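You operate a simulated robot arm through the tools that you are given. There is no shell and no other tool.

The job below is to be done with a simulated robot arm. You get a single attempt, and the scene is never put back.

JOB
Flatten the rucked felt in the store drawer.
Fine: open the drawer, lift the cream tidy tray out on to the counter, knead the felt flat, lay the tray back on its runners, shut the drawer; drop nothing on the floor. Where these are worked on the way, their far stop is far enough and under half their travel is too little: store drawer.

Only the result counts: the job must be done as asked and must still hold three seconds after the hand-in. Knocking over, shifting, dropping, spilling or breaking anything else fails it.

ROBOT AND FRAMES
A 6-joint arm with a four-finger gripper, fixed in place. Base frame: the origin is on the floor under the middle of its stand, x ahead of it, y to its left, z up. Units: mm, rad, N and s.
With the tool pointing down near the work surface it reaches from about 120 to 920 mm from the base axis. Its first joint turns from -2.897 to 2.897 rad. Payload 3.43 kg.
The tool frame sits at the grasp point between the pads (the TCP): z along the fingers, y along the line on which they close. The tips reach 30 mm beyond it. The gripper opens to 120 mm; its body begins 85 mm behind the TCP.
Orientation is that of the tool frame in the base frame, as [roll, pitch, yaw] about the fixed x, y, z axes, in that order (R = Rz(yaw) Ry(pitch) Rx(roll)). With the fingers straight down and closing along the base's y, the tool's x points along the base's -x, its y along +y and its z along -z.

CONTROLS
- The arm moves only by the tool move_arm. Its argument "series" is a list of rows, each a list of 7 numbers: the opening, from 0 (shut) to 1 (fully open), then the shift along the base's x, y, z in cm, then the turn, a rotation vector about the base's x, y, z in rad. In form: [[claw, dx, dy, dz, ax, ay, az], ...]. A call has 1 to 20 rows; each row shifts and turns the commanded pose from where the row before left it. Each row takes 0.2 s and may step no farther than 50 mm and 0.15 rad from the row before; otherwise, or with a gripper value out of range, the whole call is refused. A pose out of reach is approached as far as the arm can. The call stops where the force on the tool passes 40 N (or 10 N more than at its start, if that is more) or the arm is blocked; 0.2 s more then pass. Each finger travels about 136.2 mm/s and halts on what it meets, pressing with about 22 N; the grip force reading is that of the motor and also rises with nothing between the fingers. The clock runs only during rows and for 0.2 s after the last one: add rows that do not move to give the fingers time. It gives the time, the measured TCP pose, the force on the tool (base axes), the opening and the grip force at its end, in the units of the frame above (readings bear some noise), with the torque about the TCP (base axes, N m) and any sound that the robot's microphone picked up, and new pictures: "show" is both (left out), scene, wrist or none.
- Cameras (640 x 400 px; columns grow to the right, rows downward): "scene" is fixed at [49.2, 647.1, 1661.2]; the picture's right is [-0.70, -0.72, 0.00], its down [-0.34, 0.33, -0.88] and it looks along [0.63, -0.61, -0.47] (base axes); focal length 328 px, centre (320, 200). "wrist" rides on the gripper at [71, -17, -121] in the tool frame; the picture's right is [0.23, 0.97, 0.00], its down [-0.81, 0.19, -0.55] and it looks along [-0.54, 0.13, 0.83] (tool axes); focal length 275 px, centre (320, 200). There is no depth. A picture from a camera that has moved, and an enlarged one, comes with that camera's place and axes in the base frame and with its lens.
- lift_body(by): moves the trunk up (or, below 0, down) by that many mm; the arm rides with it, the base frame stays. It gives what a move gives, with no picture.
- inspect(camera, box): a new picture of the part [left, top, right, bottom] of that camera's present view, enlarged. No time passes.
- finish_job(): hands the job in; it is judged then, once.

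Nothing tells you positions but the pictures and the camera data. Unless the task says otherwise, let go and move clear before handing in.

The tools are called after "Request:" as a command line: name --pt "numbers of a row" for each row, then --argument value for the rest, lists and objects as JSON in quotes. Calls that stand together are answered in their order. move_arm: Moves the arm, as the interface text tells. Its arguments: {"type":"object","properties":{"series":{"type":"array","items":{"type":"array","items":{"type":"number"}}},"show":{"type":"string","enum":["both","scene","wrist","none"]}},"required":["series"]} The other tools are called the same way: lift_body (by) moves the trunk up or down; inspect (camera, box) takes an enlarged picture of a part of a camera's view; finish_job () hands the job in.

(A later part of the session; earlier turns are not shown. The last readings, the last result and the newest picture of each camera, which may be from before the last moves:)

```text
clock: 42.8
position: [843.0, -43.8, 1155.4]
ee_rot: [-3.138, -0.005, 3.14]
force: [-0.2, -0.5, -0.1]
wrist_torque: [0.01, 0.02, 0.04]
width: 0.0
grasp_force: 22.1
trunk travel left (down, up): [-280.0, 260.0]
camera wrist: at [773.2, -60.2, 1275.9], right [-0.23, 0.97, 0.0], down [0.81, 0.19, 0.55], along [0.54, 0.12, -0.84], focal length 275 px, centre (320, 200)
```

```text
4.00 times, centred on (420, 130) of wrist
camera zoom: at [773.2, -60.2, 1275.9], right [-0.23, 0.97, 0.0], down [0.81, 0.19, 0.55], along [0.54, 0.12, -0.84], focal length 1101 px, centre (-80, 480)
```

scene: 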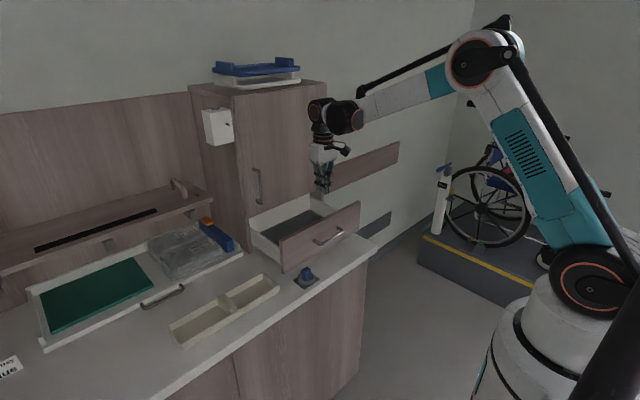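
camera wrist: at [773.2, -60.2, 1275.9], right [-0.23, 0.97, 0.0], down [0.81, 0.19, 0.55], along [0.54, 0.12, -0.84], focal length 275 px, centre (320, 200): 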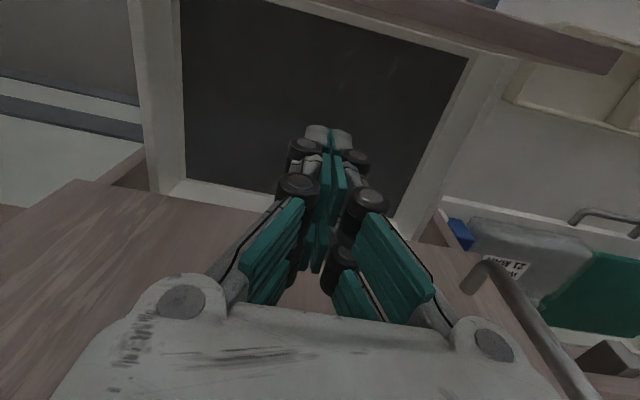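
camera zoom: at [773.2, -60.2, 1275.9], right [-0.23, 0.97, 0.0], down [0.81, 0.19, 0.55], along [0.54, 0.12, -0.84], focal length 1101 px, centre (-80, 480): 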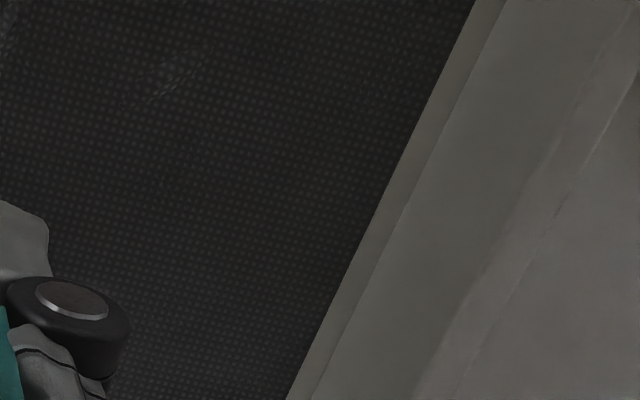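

I now see eight rucks in a 2×4 grid: x≈799 and 833, y≈−122, −72, −23, 28, on felt at z≈943. I'll press them with the closed fingertips. First I move above (820, −72) and descend to just above the felt.

Request:
move_arm --pt "0.0 -1.2 -1.4 -2 0 0 0" --pt "0.0 -1.1 -1.4 -2 0 0 0" --pt "0.0 0 0 -3 0 0 0" --pt "0.0 0 0 -3 0 0 0" --pt "0.0 0 0 -3 0 0 0" --pt "0.0 0 0 -2.5 0 0 0" --show "both"

Request:
inspect --camera "scene" --box '[240, 160, 370, 260]'

```text
clock: 44.2
position: [820.8, -74.0, 998.5]
ee_rot: [-3.138, -0.003, 3.14]
force: [0.0, 0.4, -0.2]
wrist_torque: [-0.02, 0.04, 0.01]
width: 0.0
grasp_force: 22.3
trunk travel left (down, up): [-280.0, 260.0]
camera wrist: at [749.7, -89.9, 1120.1], right [-0.23, 0.97, 0.0], down [0.81, 0.19, 0.55], along [0.54, 0.12, -0.83], focal length 275 px, centre (320, 200)
```

scene: 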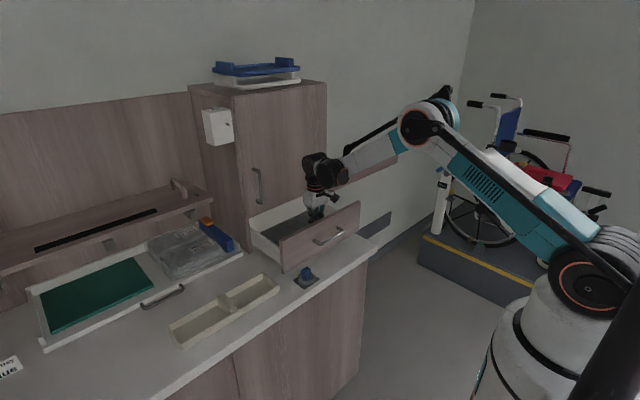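
wrist: 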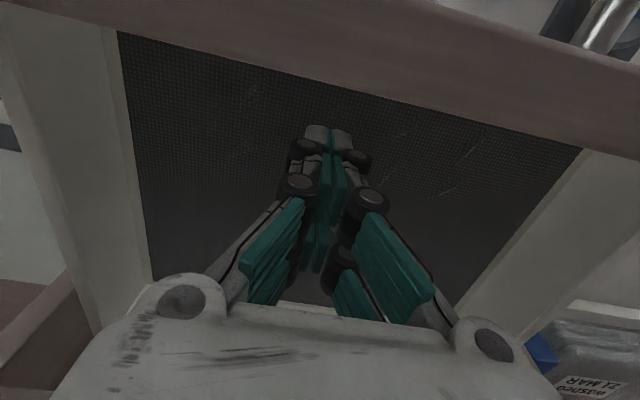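

```text
4.00 times, centred on (305, 210) of scene
camera zoom: at [49.2, 647.1, 1661.2], right [-0.7, -0.72, 0.0], down [-0.34, 0.33, -0.88], along [0.63, -0.61, -0.47], focal length 1312 px, centre (380, 160)
```

zoom: 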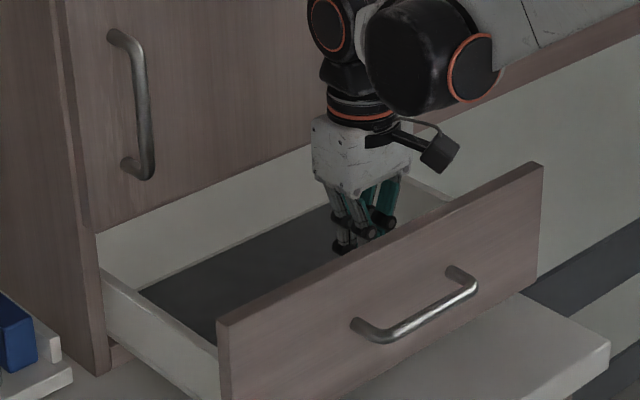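

I'll descend slowly to feel the felt at (821, −74).

Request:
move_arm --pt "0.0 0 0 -0.5 0 0 0" --pt "0.0 0 0 -0.5 0 0 0" --pt "0.0 0 0 -0.4 0 0 0" --pt "0.0 0 0 -0.3 0 0 0" --pt "0.0 0 0 -0.3 0 0 0" --show "none"

```text
clock: 45.4
position: [819.8, -73.8, 980.0]
ee_rot: [-3.139, -0.002, 3.14]
force: [0.4, -0.2, 0.2]
wrist_torque: [0.01, -0.02, -0.01]
width: 0.0
grasp_force: 22.4
trunk travel left (down, up): [-280.0, 260.0]
```

Request:
move_arm --pt "0.0 0 0 -0.2 0 0 0" --pt "0.0 0 0 -0.2 0 0 0" --pt "0.0 0 0 -0.2 0 0 0" --show "none"

```text
clock: 46.2
position: [817.5, -73.0, 974.1]
ee_rot: [-3.138, -0.002, 3.14]
force: [0.7, -0.8, -0.4]
wrist_torque: [-0.03, -0.05, -0.04]
width: 0.0
grasp_force: 22.6
trunk travel left (down, up): [-280.0, 260.0]
```

No contact yet at TCP z≈974. I'll continue in 1.5 mm steps.

Request:
move_arm --pt "0.0 0 0 -0.15 0 0 0" --pt "0.0 0 0 -0.15 0 0 0" --pt "0.0 0 0 -0.15 0 0 0" --show "scene"

Request:
inspect --camera "scene" --box '[260, 170, 350, 250]'

Request:
inspect --camera "wrist" --box '[250, 60, 410, 160]'

```text
clock: 47.0
position: [819.7, -73.5, 969.9]
ee_rot: [-3.136, -0.002, 3.14]
force: [0.3, -0.5, 0.3]
wrist_torque: [0.0, 0.02, -0.02]
width: 0.0
grasp_force: 22.2
trunk travel left (down, up): [-280.0, 260.0]
```

scene: 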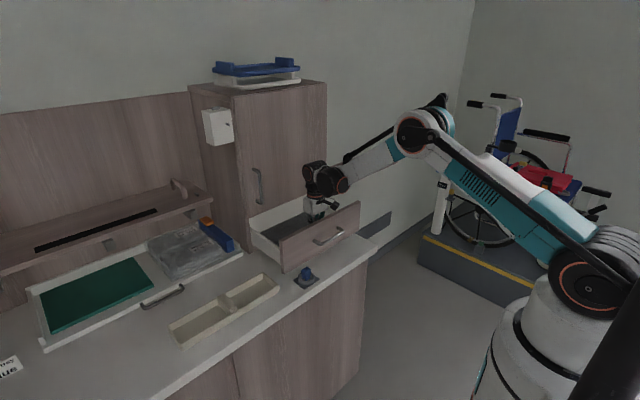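

```text
5.00 times, centred on (305, 210) of scene
camera zoom: at [49.2, 647.1, 1661.2], right [-0.7, -0.72, 0.0], down [-0.34, 0.33, -0.88], along [0.63, -0.61, -0.47], focal length 1641 px, centre (395, 150)
```

zoom: 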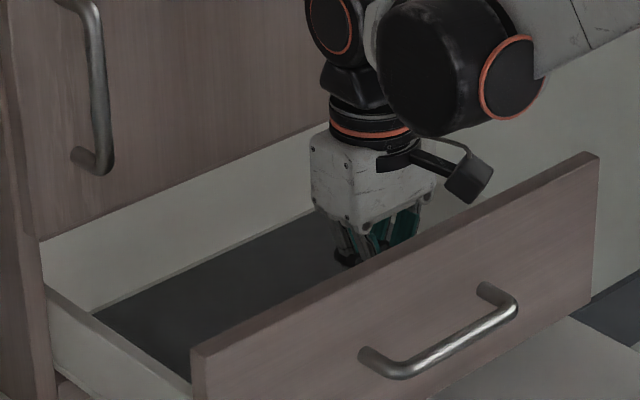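

```text
4.00 times, centred on (330, 110) of wrist
camera zoom: at [749.1, -89.2, 1090.9], right [-0.23, 0.97, 0.0], down [0.81, 0.19, 0.55], along [0.54, 0.12, -0.83], focal length 1101 px, centre (280, 560)
```

zoom: 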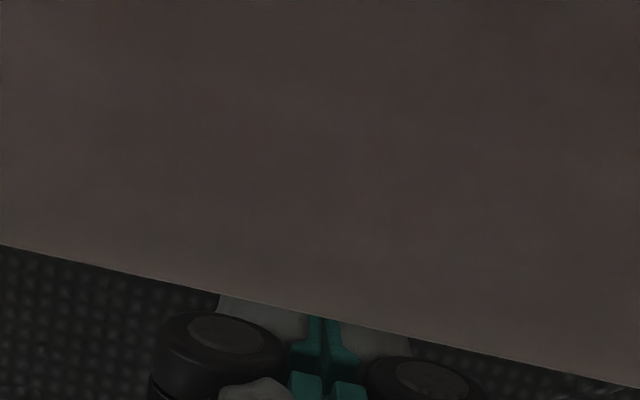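

The felt is a bit lower than estimated, and the wrist camera on the robot side is getting close to the drawer-front top edge. I'll back out and turn the tool 180° about vertical so the camera rides over the drawer's rear instead.

Request:
move_arm --pt "0.0 0 0 2 0 0 0" --pt "0.0 0 0 4 0 0 0" --pt "0.0 0 0.5 4 0 0 0" --pt "0.0 -0.5 1 4 0 0 0" --pt "0.0 -1 1 4 0 0 0" --pt "0.0 -0.5 0.3 1 0 0 0.15" --pt "0.0 0 0 0 0 0 0.15" --pt "0.0 0 0 0 0 0 0.15" --pt "0.0 0 0 0 0 0 0.15" --pt "0.0 0 0 0 0 0 0.15" --pt "0.0 0 0 0 0 0 0.15" --pt "0.0 0 0 0 0 0 0.15" --pt "0.0 0 0 0 0 0 0.15" --pt "0.0 0 0 0 0 0 0.15" --pt "0.0 0 0 0 0 0 0.15" --show "both"

```text
clock: 50.2
position: [798.2, -46.4, 1159.9]
ee_rot: [-3.14, -0.001, -1.64]
force: [-0.1, -0.4, 0.2]
wrist_torque: [0.01, -0.03, 0.02]
width: 0.0
grasp_force: 21.3
trunk travel left (down, up): [-280.0, 260.0]
camera wrist: at [811.0, -117.3, 1280.5], right [-0.99, -0.16, 0.0], down [-0.14, 0.82, 0.55], along [-0.09, 0.54, -0.83], focal length 275 px, centre (320, 200)
```

scene: 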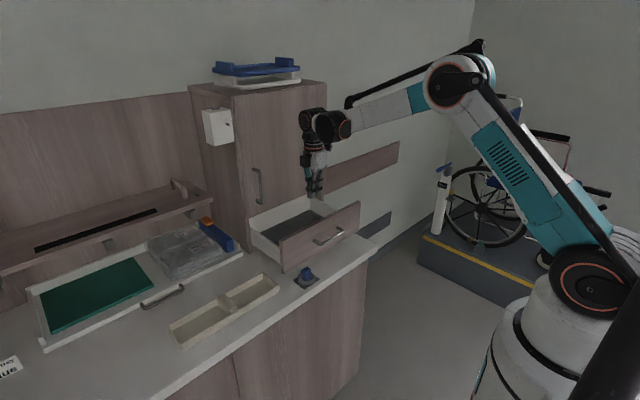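
wrist: 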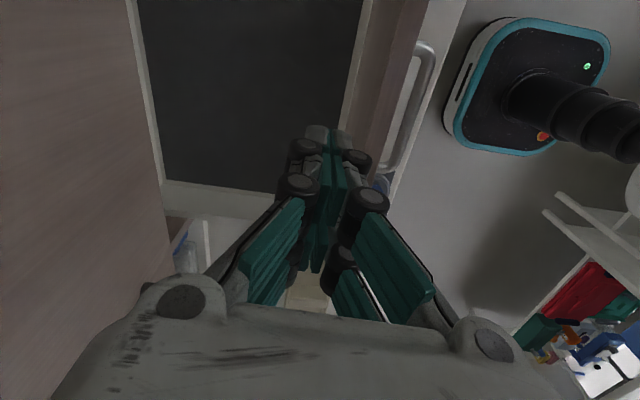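

Half the turn worked. I'll complete the remaining rotation.

Request:
move_arm --pt "0.0 0 0 0 0 0 0.149" --pt "0.0 0 0 0 0 0 0.149" --pt "0.0 0 0 0 0 0 0.149" --pt "0.0 0 0 0 0 0 0.149" --pt "0.0 0 0 0 0 0 0.149" --pt "0.0 0 0 0 0 0 0.149" --pt "0.0 0 0 0 0 0 0.149" --pt "0.0 0 0 0 0 0 0.149" --pt "0.0 0 0 0 0 0 0.149" --pt "0.0 0 0 0 0 0 0.149" --pt "0.0 0 0 0 0 0 0.149" --show "both"

Request:
inspect --camera "wrist" --box '[200, 0, 440, 150]'

```text
clock: 52.6
position: [798.8, -32.2, 1160.1]
ee_rot: [3.138, -0.002, -0.172]
force: [-0.5, 0.1, -0.1]
wrist_torque: [0.01, 0.03, -0.01]
width: 0.0
grasp_force: 22.1
out of reach, approached as far as the arm can: row 10, 11
trunk travel left (down, up): [-280.0, 260.0]
camera wrist: at [873.0, -27.4, 1280.7], right [0.06, -1.0, 0.0], down [-0.83, -0.05, 0.55], along [-0.55, -0.04, -0.83], focal length 275 px, centre (320, 200)
```

scene: 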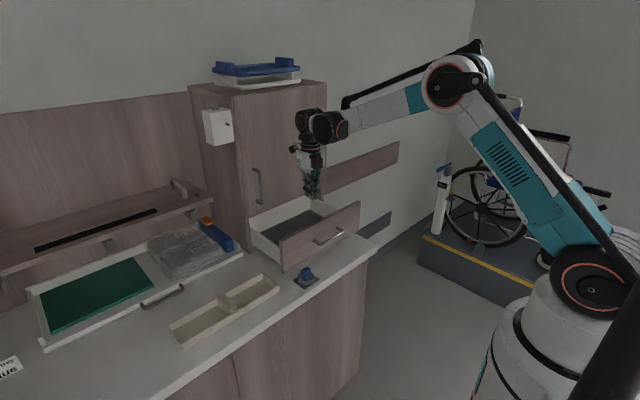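
wrist: 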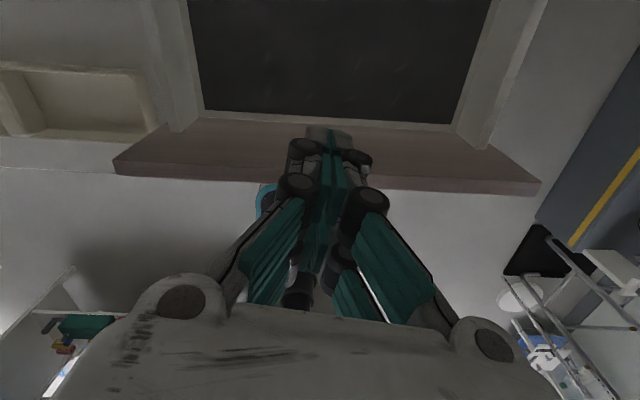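

```text
2.67 times, centred on (320, 75) of wrist
camera zoom: at [873.0, -27.4, 1280.7], right [0.06, -1.0, 0.0], down [-0.83, -0.05, 0.55], along [-0.55, -0.04, -0.83], focal length 734 px, centre (320, 533)
```

zoom: 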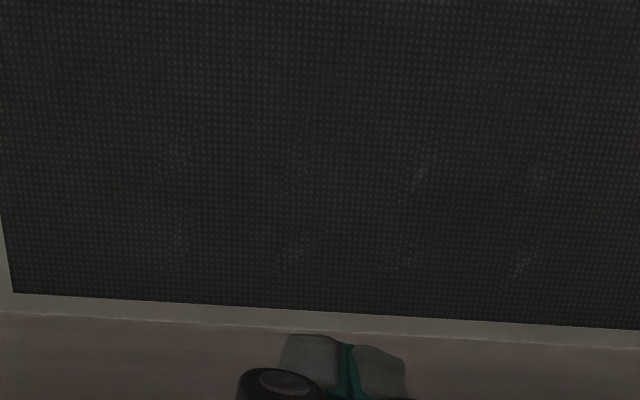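

The wrist limit stops at about yaw −0.17, so I'll settle at yaw ≈ −0.35, which is comfortable. Eight rucks are confirmed at the same grid from this side. I'll position above the first one (x≈833, y≈−23).

Request:
move_arm --pt "0.0 0.5 0.5 0 0 0 -0.12" --pt "0.0 0.5 0.5 -1 0 0 -0.12" --pt "0.0 0.5 0.5 -3 0 0 -0.11" --pt "0.0 0.5 0.5 -4 0 0 0" --pt "0.0 0.2 0.5 -4 0 0 0" --pt "0.0 0 0.3 -4 0 0 0" --show "both"

Request:
inspect --camera "scene" --box '[240, 150, 370, 260]'

```text
clock: 54.0
position: [822.2, -3.9, 998.8]
ee_rot: [3.138, -0.002, -0.522]
force: [0.4, 0.7, 0.1]
wrist_torque: [0.0, -0.04, 0.0]
width: 0.2
grasp_force: 22.2
trunk travel left (down, up): [-280.0, 260.0]
camera wrist: at [894.0, -23.5, 1119.6], right [-0.29, -0.96, 0.0], down [-0.8, 0.24, 0.55], along [-0.53, 0.15, -0.83], focal length 275 px, centre (320, 200)
```

scene: 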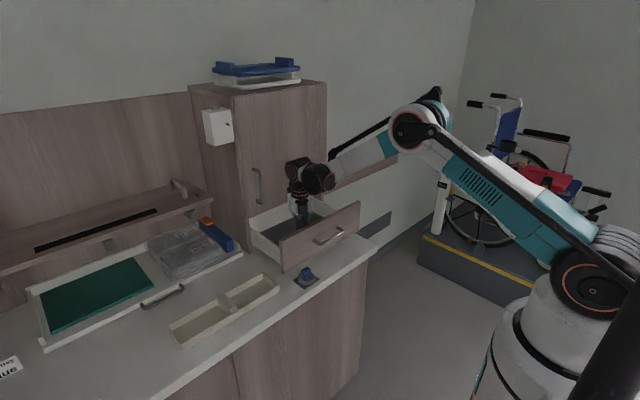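
wrist: 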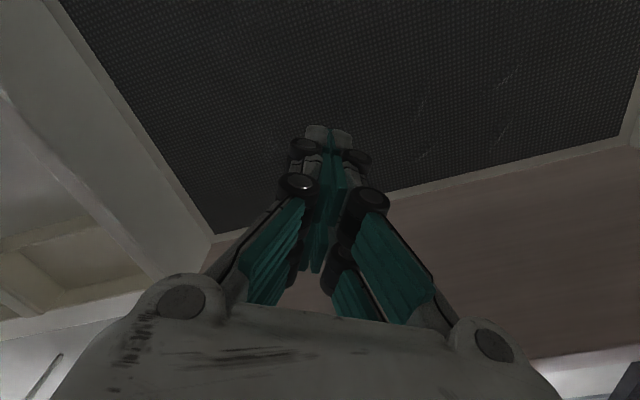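

```text
3.64 times, centred on (305, 205) of scene
camera zoom: at [49.2, 647.1, 1661.2], right [-0.7, -0.72, 0.0], down [-0.34, 0.33, -0.88], along [0.63, -0.61, -0.47], focal length 1193 px, centre (374, 182)
```

zoom: 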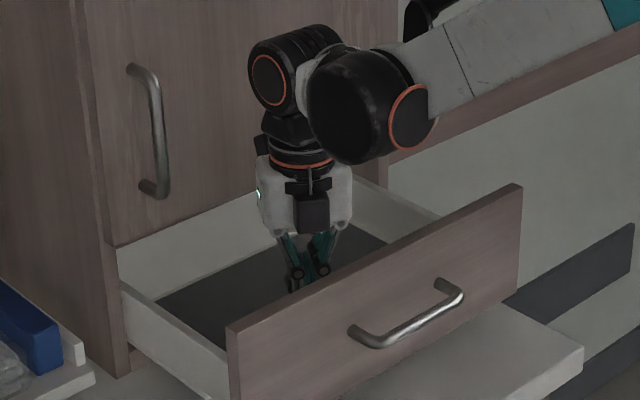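

The tool is now at yaw −0.52 over (822, −4). There's a dark box on the palm's near side; I'll zoom to check its clearance to the drawer front.

Request:
inspect --camera "scene" --box '[280, 170, 340, 235]'

```text
6.15 times, centred on (310, 202) of scene
camera zoom: at [49.2, 647.1, 1661.2], right [-0.7, -0.72, 0.0], down [-0.34, 0.33, -0.88], along [0.63, -0.61, -0.47], focal length 2019 px, centre (382, 185)
```

zoom: 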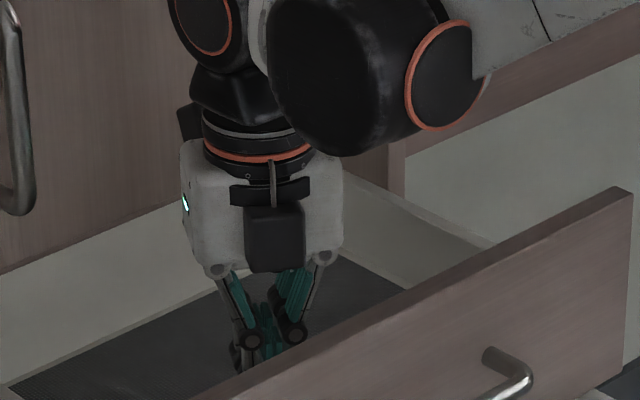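

The box clears the panel as long as the TCP stays at x≥~818 here. I'll start with the rear row: shift to put the rear fingertips over the ruck at (833, −23) and press down gently.

Request:
move_arm --pt "0.0 0 -0.7 0 0 0 0" --pt "0.0 0 -0.6 -0.5 0 0 0" --pt "0.0 0 0 -0.8 0 0 0" --pt "0.0 0 0 -0.8 0 0 0" --pt "0.0 0 0 -0.6 0 0 0" --pt "0.0 0 0 -0.3 0 0 0" --show "scene"

Request:
inspect --camera "scene" --box '[270, 180, 340, 245]'

```text
clock: 55.4
position: [821.0, -16.1, 969.1]
ee_rot: [3.139, -0.002, -0.522]
force: [-0.2, -0.2, -0.5]
wrist_torque: [0.03, 0.0, 0.03]
width: 0.0
grasp_force: 21.7
trunk travel left (down, up): [-280.0, 260.0]
```

scene: 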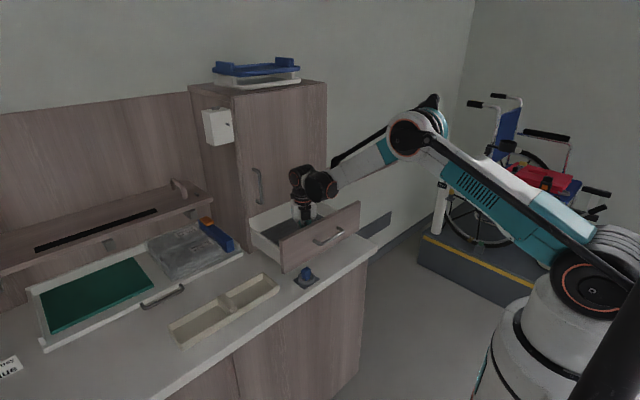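

```text
6.15 times, centred on (305, 212) of scene
camera zoom: at [49.2, 647.1, 1661.2], right [-0.7, -0.72, 0.0], down [-0.34, 0.33, -0.88], along [0.63, -0.61, -0.47], focal length 2019 px, centre (412, 123)
```

zoom: 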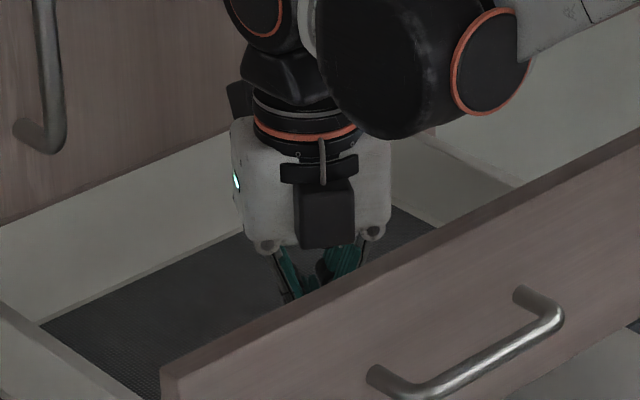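

Still no contact at TCP z≈969; everything is clear. I'll continue in small steps until I feel the felt.

Request:
move_arm --pt "0.0 0 0 -0.15 0 0 0" --pt "0.0 0 0 -0.15 0 0 0" --pt "0.0 0 0 -0.15 0 0 0" --show "none"

```text
clock: 56.2
position: [820.8, -16.2, 964.8]
ee_rot: [3.139, -0.001, -0.522]
force: [0.1, 0.4, 2.9]
wrist_torque: [0.06, 0.04, 0.01]
width: 6.2
grasp_force: 33.6
trunk travel left (down, up): [-280.0, 260.0]
```

Contact begins at TCP z≈965 (the ruck is wedging between the fingertips slightly). I'll press a few mm further.

Request:
move_arm --pt "0.0 0 0 -0.1 0 0 0" --pt "0.0 0 0 -0.1 0 0 0" --pt "0.0 0 0 0 0 0 0" --show "none"

```text
clock: 57.0
position: [821.0, -16.4, 964.7]
ee_rot: [3.139, -0.003, -0.521]
force: [13.4, 2.1, 25.3]
wrist_torque: [0.27, -0.01, -0.14]
width: 5.9
grasp_force: 33.1
trunk travel left (down, up): [-280.0, 260.0]
```

There's an unexpected sideways force (13 N along +x), so I'll look before pressing harder.

Request:
inspect --camera "scene" --box '[270, 180, 340, 245]'

Request:
inspect --camera "wrist" --box '[200, 0, 440, 150]'

Request:
inspect --camera "wrist" --box '[270, 100, 390, 200]'

```text
6.15 times, centred on (305, 212) of scene
camera zoom: at [49.2, 647.1, 1661.2], right [-0.7, -0.72, 0.0], down [-0.34, 0.33, -0.88], along [0.63, -0.61, -0.47], focal length 2019 px, centre (412, 123)
```

zoom: 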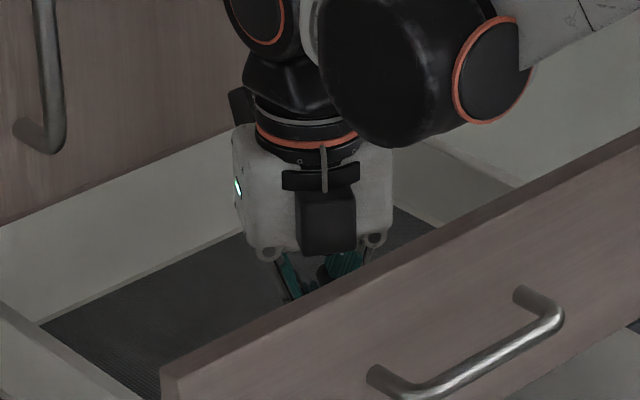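

```text
2.67 times, centred on (320, 75) of wrist
camera zoom: at [892.4, -36.1, 1086.2], right [-0.29, -0.96, 0.0], down [-0.8, 0.24, 0.55], along [-0.53, 0.15, -0.83], focal length 734 px, centre (320, 533)
```

zoom: 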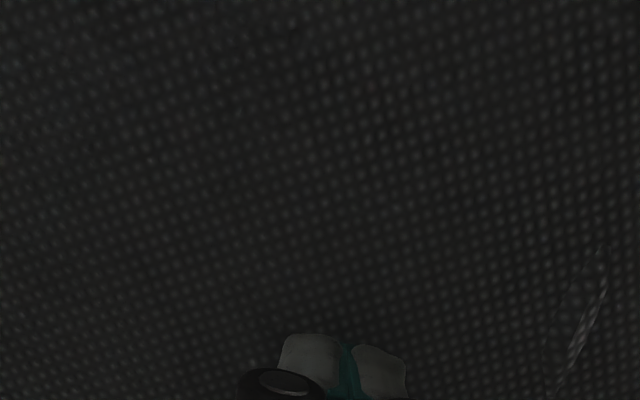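

```text
4.00 times, centred on (330, 150) of wrist
camera zoom: at [892.4, -36.1, 1086.2], right [-0.29, -0.96, 0.0], down [-0.8, 0.24, 0.55], along [-0.53, 0.15, -0.83], focal length 1101 px, centre (280, 400)
```

zoom: 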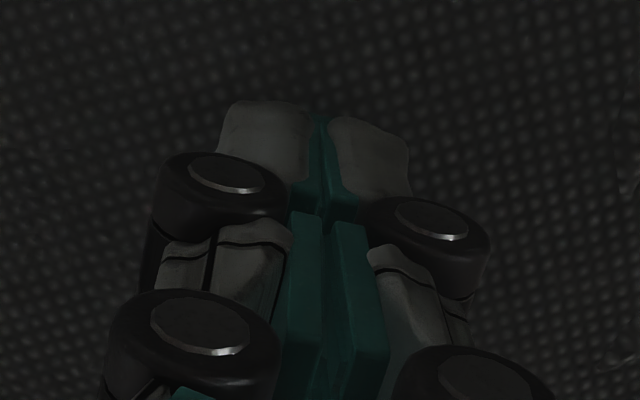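

The fingertips are on the felt and nothing touches the panel. I'll lift off and look at whether that ruck flattened.

Request:
move_arm --pt "0.0 0 0 1 0 0 0" --pt "0.0 0 0 3 0 0 0" --pt "0.0 0 0 4 0 0 0" --pt "0.0 0 0 4 0 0 0" --show "wrist"

Request:
inspect --camera "wrist" --box '[140, 0, 340, 125]'

Request:
inspect --camera "wrist" --box '[340, 0, 540, 125]'

```text
clock: 58.0
position: [818.7, -17.0, 1082.8]
ee_rot: [3.138, -0.001, -0.522]
force: [0.0, 0.0, 0.3]
wrist_torque: [0.0, -0.01, -0.01]
width: 0.2
grasp_force: 33.3
trunk travel left (down, up): [-280.0, 260.0]
camera wrist: at [890.9, -36.7, 1204.7], right [-0.29, -0.96, 0.0], down [-0.8, 0.24, 0.55], along [-0.53, 0.15, -0.83], focal length 275 px, centre (320, 200)
```

wrist: 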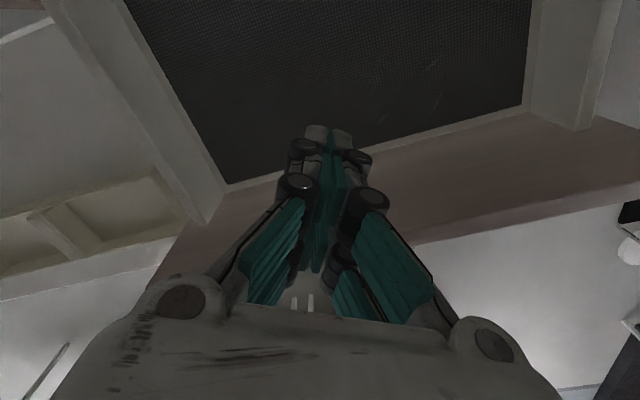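

```text
3.20 times, centred on (240, 62) of wrist
camera zoom: at [890.9, -36.7, 1204.7], right [-0.29, -0.96, 0.0], down [-0.8, 0.24, 0.55], along [-0.53, 0.15, -0.83], focal length 881 px, centre (576, 640)
```

zoom: 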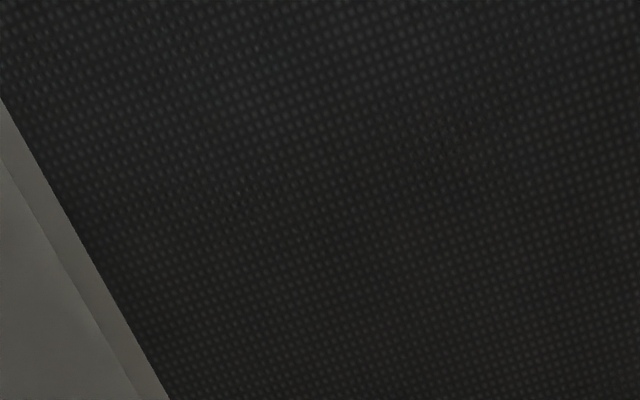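

```text
3.20 times, centred on (440, 62) of wrist
camera zoom: at [890.9, -36.7, 1204.7], right [-0.29, -0.96, 0.0], down [-0.8, 0.24, 0.55], along [-0.53, 0.15, -0.83], focal length 881 px, centre (-64, 640)
```

zoom: 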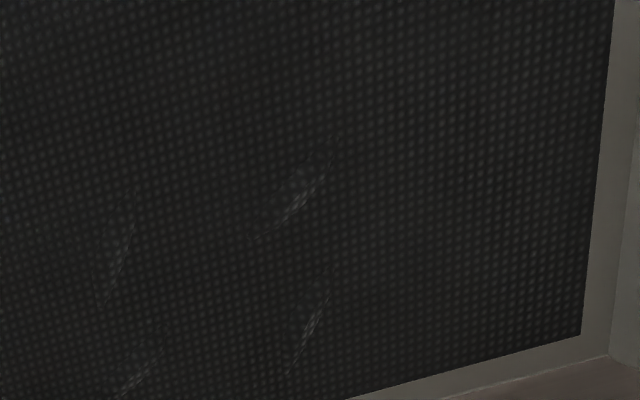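

The pressed ruck at (833, −23) seems gone. I'll check the neighbours near (831, 28), (798, 27) and (798, −23) from this pose.

Request:
inspect --camera "wrist" --box '[240, 70, 320, 120]'

Request:
inspect --camera "wrist" --box '[230, 110, 310, 160]'

Request:
inspect --camera "wrist" --box '[300, 75, 380, 125]'

Request:
inspect --camera "wrist" --box '[340, 100, 420, 150]'

```text
8.00 times, centred on (280, 95) of wrist
camera zoom: at [890.9, -36.7, 1204.7], right [-0.29, -0.96, 0.0], down [-0.8, 0.24, 0.55], along [-0.53, 0.15, -0.83], focal length 2202 px, centre (640, 1040)
```

zoom: 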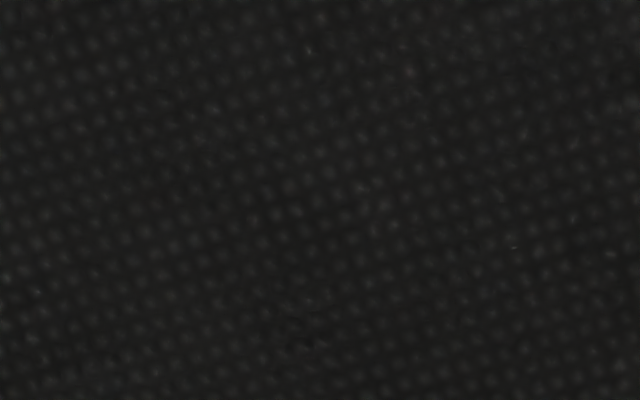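

```text
8.00 times, centred on (270, 135) of wrist
camera zoom: at [890.9, -36.7, 1204.7], right [-0.29, -0.96, 0.0], down [-0.8, 0.24, 0.55], along [-0.53, 0.15, -0.83], focal length 2202 px, centre (720, 720)
```

zoom: 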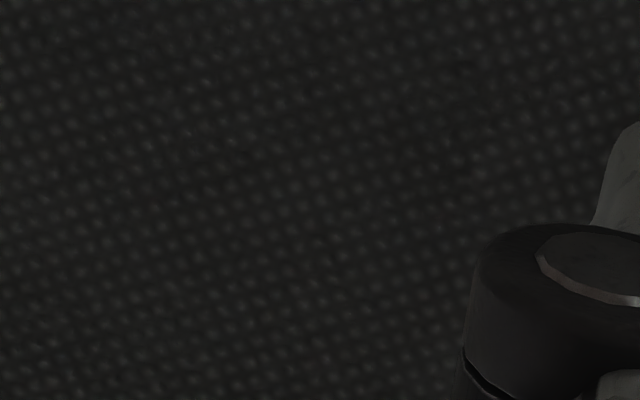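

```text
8.00 times, centred on (340, 100) of wrist
camera zoom: at [890.9, -36.7, 1204.7], right [-0.29, -0.96, 0.0], down [-0.8, 0.24, 0.55], along [-0.53, 0.15, -0.83], focal length 2202 px, centre (160, 1000)
```

zoom: 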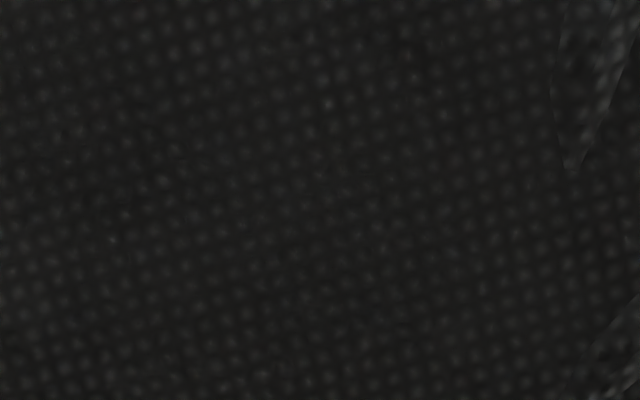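

```text
8.00 times, centred on (380, 125) of wrist
camera zoom: at [890.9, -36.7, 1204.7], right [-0.29, -0.96, 0.0], down [-0.8, 0.24, 0.55], along [-0.53, 0.15, -0.83], focal length 2202 px, centre (-160, 800)
```

zoom: 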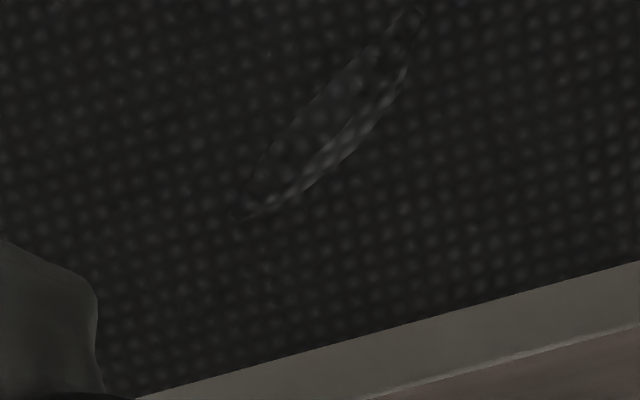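

One press flattened the whole cluster around it on the left half. Remaining visible rucks are at y≈−73 and −124 in both rows. I'll press at about (821, −98) next.

Request:
move_arm --pt "0.0 0.1 -2.5 0 0 0 0" --pt "0.0 0.1 -2.8 0 0 0 0" --pt "0.0 0 -2.8 -2 0 0 0" --pt "0.0 0 0 -3 0 0 0" --pt "0.0 0 0 -3 0 0 0" --pt "0.0 0 0 -2 0 0 0" --pt "0.0 0 0 -1 0 0 0" --pt "0.0 0 0 -0.4 0 0 0" --show "scene"

Request:
inspect --camera "scene" --box '[270, 170, 350, 245]'

```text
clock: 59.8
position: [823.2, -98.8, 969.2]
ee_rot: [3.137, -0.001, -0.522]
force: [0.6, 0.4, -1.1]
wrist_torque: [-0.01, -0.03, 0.0]
width: 0.0
grasp_force: 33.6
trunk travel left (down, up): [-280.0, 260.0]
```

scene: 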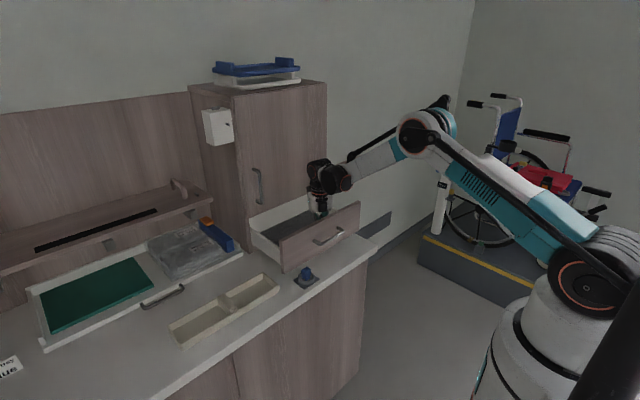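

```text
5.33 times, centred on (310, 208) of scene
camera zoom: at [49.2, 647.1, 1661.2], right [-0.7, -0.72, 0.0], down [-0.34, 0.33, -0.88], along [0.63, -0.61, -0.47], focal length 1750 px, centre (373, 160)
```

zoom: 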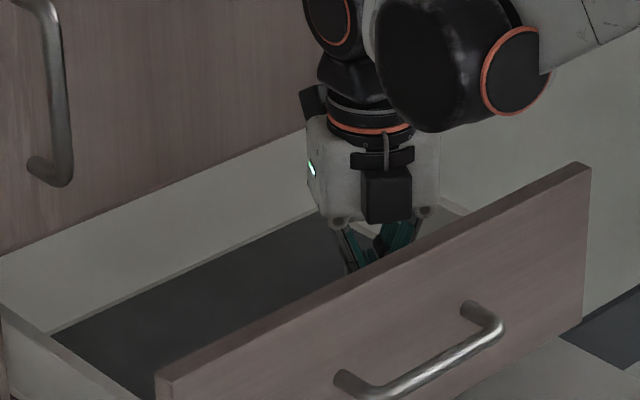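

Clear of the panel. I'll lower gently onto the felt here.

Request:
move_arm --pt "0.0 0 0 -0.15 0 0 0" --pt "0.0 0 0 -0.15 0 0 0" --pt "0.0 0 0 -0.15 0 0 0" --pt "0.0 0 0 -0.1 0 0 0" --show "none"

```text
clock: 60.8
position: [824.2, -97.5, 965.3]
ee_rot: [3.141, -0.002, -0.522]
force: [7.9, -2.8, 19.1]
wrist_torque: [0.09, 0.04, -0.03]
width: 6.1
grasp_force: 33.7
trunk travel left (down, up): [-280.0, 260.0]
```

Pressing at 19 N. I'll add 1 mm, hold, then lift and check.

Request:
move_arm --pt "0.0 0 0 -0.1 0 0 0" --pt "0.0 0 0 0 0 0 0" --show "none"

Request:
move_arm --pt "0.0 0 0 1 0 0 0" --pt "0.0 0 0 3 0 0 0" --pt "0.0 0 0 4 0 0 0" --pt "0.0 0 0 4 0 0 0" --pt "0.0 0 0 4 0 0 0" --show "wrist"

Request:
inspect --camera "wrist" --box '[160, 0, 340, 112]'

Request:
inspect --camera "wrist" --box '[320, 0, 500, 112]'

Request:
inspect --camera "wrist" --box '[160, 80, 310, 180]'

```text
clock: 61.4
position: [822.9, -97.0, 965.3]
ee_rot: [3.14, -0.006, -0.521]
force: [1.2, -1.4, 16.3]
wrist_torque: [0.17, 0.21, 0.06]
width: 6.1
grasp_force: 33.2
trunk travel left (down, up): [-280.0, 260.0]
stopped in row 2: the force on the tool passed its limit at 41 N (the readings are from after the stop); the commanded pose is now the measured one
```

```text
clock: 62.6
position: [823.3, -97.3, 1124.2]
ee_rot: [3.139, -0.003, -0.523]
force: [0.1, -0.9, 0.1]
wrist_torque: [-0.03, -0.01, 0.02]
width: 0.1
grasp_force: 33.5
trunk travel left (down, up): [-280.0, 260.0]
camera wrist: at [894.1, -117.4, 1244.8], right [-0.29, -0.96, 0.0], down [-0.8, 0.24, 0.55], along [-0.53, 0.15, -0.83], focal length 275 px, centre (320, 200)
```

wrist: 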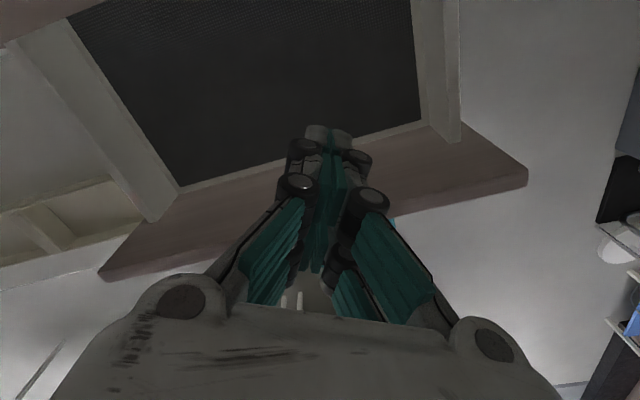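

```text
3.56 times, centred on (250, 56) of wrist
camera zoom: at [894.1, -117.4, 1244.8], right [-0.29, -0.96, 0.0], down [-0.8, 0.24, 0.55], along [-0.53, 0.15, -0.83], focal length 979 px, centre (569, 712)
```

zoom: 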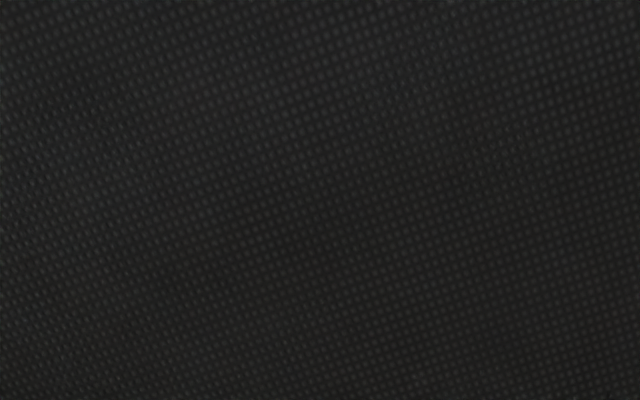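

```text
3.56 times, centred on (410, 56) of wrist
camera zoom: at [894.1, -117.4, 1244.8], right [-0.29, -0.96, 0.0], down [-0.8, 0.24, 0.55], along [-0.53, 0.15, -0.83], focal length 979 px, centre (0, 712)
```

zoom: 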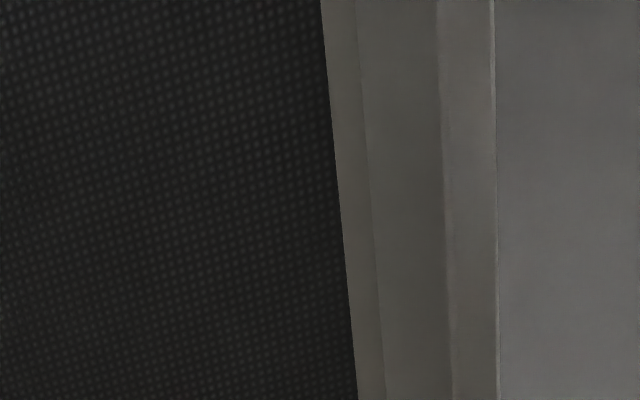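

```text
4.00 times, centred on (235, 130) of wrist
camera zoom: at [894.1, -117.4, 1244.8], right [-0.29, -0.96, 0.0], down [-0.8, 0.24, 0.55], along [-0.53, 0.15, -0.83], focal length 1101 px, centre (660, 480)
```

zoom: 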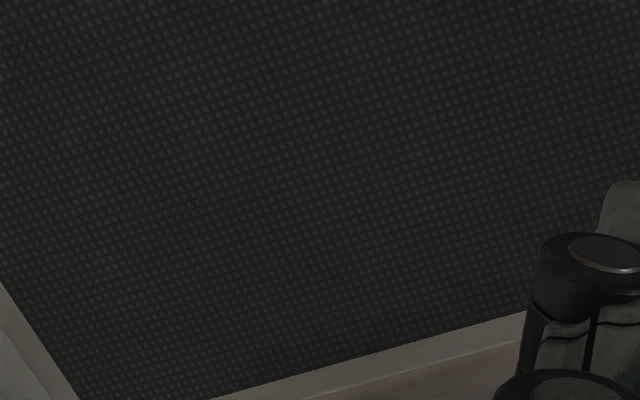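

All visible felt now looks flat. I'll check the spots hidden by the fingertips, then swing the tool back and re-inspect the whole felt.

Request:
inspect --camera "wrist" --box '[330, 70, 430, 132]'

Request:
move_arm --pt "0.0 -0.5 0.5 1 0 0 -0.149" --pt "0.0 -0.5 0.5 1 0 0 -0.149" --pt "0.0 -0.5 0.5 1 0 0 -0.149" --pt "0.0 -0.5 0.5 0 0 0 -0.149" --pt "0.0 0 0.5 0 0 0 -0.149" --pt "0.0 0 0.5 0 0 0 -0.149" --pt "0.0 0 0.5 0 0 0 -0.149" --pt "0.0 0 0.5 0 0 0 -0.149" --pt "0.0 0 0.5 0 0 0 -0.149" --pt "0.0 0 0.5 0 0 0 -0.149" --pt "0.0 0 0 0 0 0 -0.149" --pt "0.0 0 0 0 0 0 -0.149" --pt "0.0 0 0 0 0 0 -0.149" --pt "0.0 0 0 0 0 0 -0.149" --pt "0.0 0 0 0 0 0 -0.149" --pt "0.0 0 0 0 0 0 -0.149" --pt "0.0 0 0 0 0 0 -0.149" --pt "0.0 0 0 0 0 0 -0.085" --show "both"

```text
6.40 times, centred on (380, 101) of wrist
camera zoom: at [894.1, -117.4, 1244.8], right [-0.29, -0.96, 0.0], down [-0.8, 0.24, 0.55], along [-0.53, 0.15, -0.83], focal length 1762 px, centre (-64, 834)
```

zoom: 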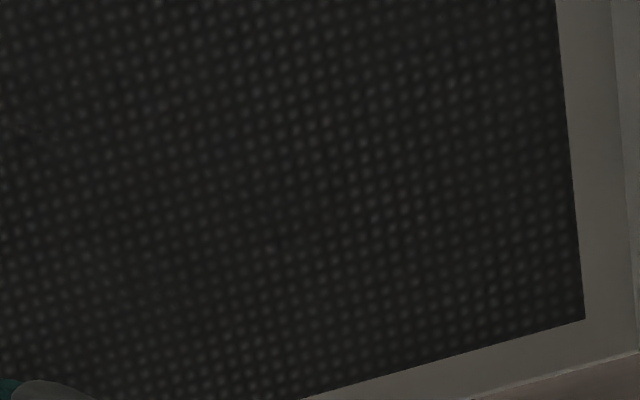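

```text
clock: 66.4
position: [805.8, -46.7, 1153.6]
ee_rot: [3.14, -0.005, 3.138]
force: [0.3, 0.6, -0.3]
wrist_torque: [-0.01, 0.01, -0.02]
width: 0.0
grasp_force: 33.3
trunk travel left (down, up): [-280.0, 260.0]
camera wrist: at [734.4, -64.0, 1274.5], right [-0.23, 0.97, 0.0], down [0.81, 0.19, 0.55], along [0.54, 0.13, -0.83], focal length 275 px, centre (320, 200)
```

scene: 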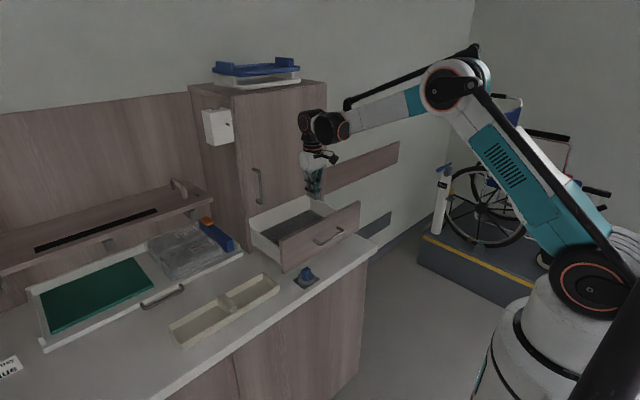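
wrist: 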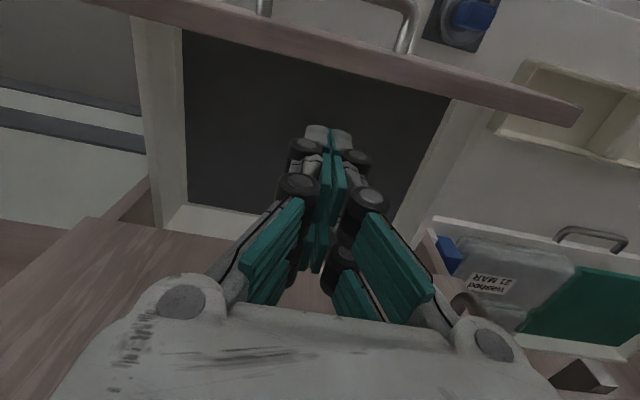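

Back at yaw π. I'll move to the same viewpoint as my earlier ruck map for a direct comparison.

Request:
move_arm --pt "0.0 1.9 0.1 0 0 0 0" --pt "0.0 1.9 0.1 0 0 0 0" --show "wrist"

Request:
inspect --camera "wrist" --box '[160, 0, 320, 100]'

Request:
inspect --camera "wrist" --box '[260, 0, 420, 100]'

Request:
inspect --camera "wrist" --box '[340, 30, 500, 130]'

Request:
inspect --camera "wrist" --box '[170, 90, 330, 190]'

```text
clock: 67.0
position: [842.9, -44.5, 1153.7]
ee_rot: [3.141, -0.003, 3.141]
force: [0.0, -0.7, 0.1]
wrist_torque: [0.0, 0.0, -0.01]
width: 0.0
grasp_force: 33.4
trunk travel left (down, up): [-280.0, 260.0]
camera wrist: at [773.3, -62.1, 1273.6], right [-0.23, 0.97, 0.0], down [0.81, 0.19, 0.55], along [0.53, 0.13, -0.84], focal length 275 px, centre (320, 200)
```

wrist: 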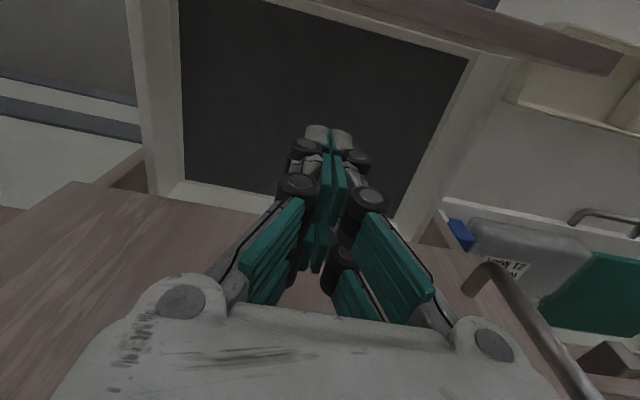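

```text
4.00 times, centred on (240, 50) of wrist
camera zoom: at [773.3, -62.1, 1273.6], right [-0.23, 0.97, 0.0], down [0.81, 0.19, 0.55], along [0.53, 0.13, -0.84], focal length 1101 px, centre (640, 800)
```

zoom: 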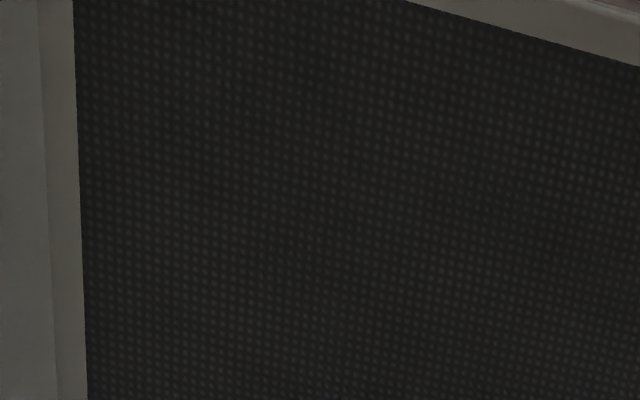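

```text
4.00 times, centred on (340, 50) of wrist
camera zoom: at [773.3, -62.1, 1273.6], right [-0.23, 0.97, 0.0], down [0.81, 0.19, 0.55], along [0.53, 0.13, -0.84], focal length 1101 px, centre (240, 800)
```

zoom: 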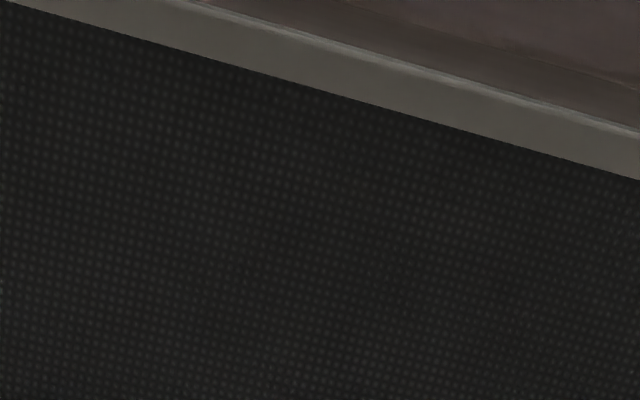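

```text
4.00 times, centred on (420, 80) of wrist
camera zoom: at [773.3, -62.1, 1273.6], right [-0.23, 0.97, 0.0], down [0.81, 0.19, 0.55], along [0.53, 0.13, -0.84], focal length 1101 px, centre (-80, 680)
```

zoom: 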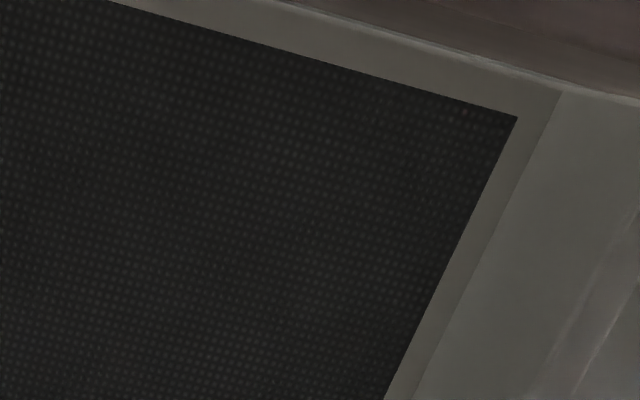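

```text
4.00 times, centred on (250, 140) of wrist
camera zoom: at [773.3, -62.1, 1273.6], right [-0.23, 0.97, 0.0], down [0.81, 0.19, 0.55], along [0.53, 0.13, -0.84], focal length 1101 px, centre (600, 440)
```

zoom: 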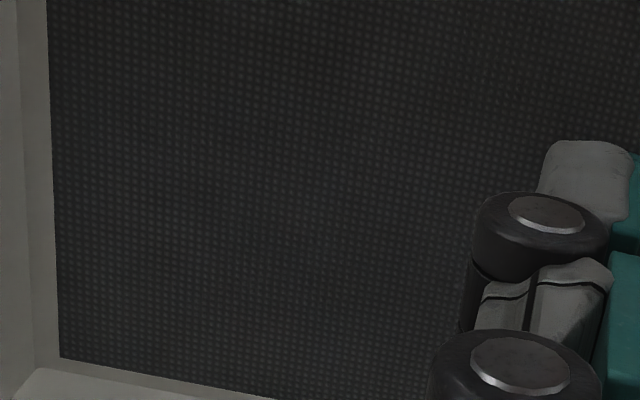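

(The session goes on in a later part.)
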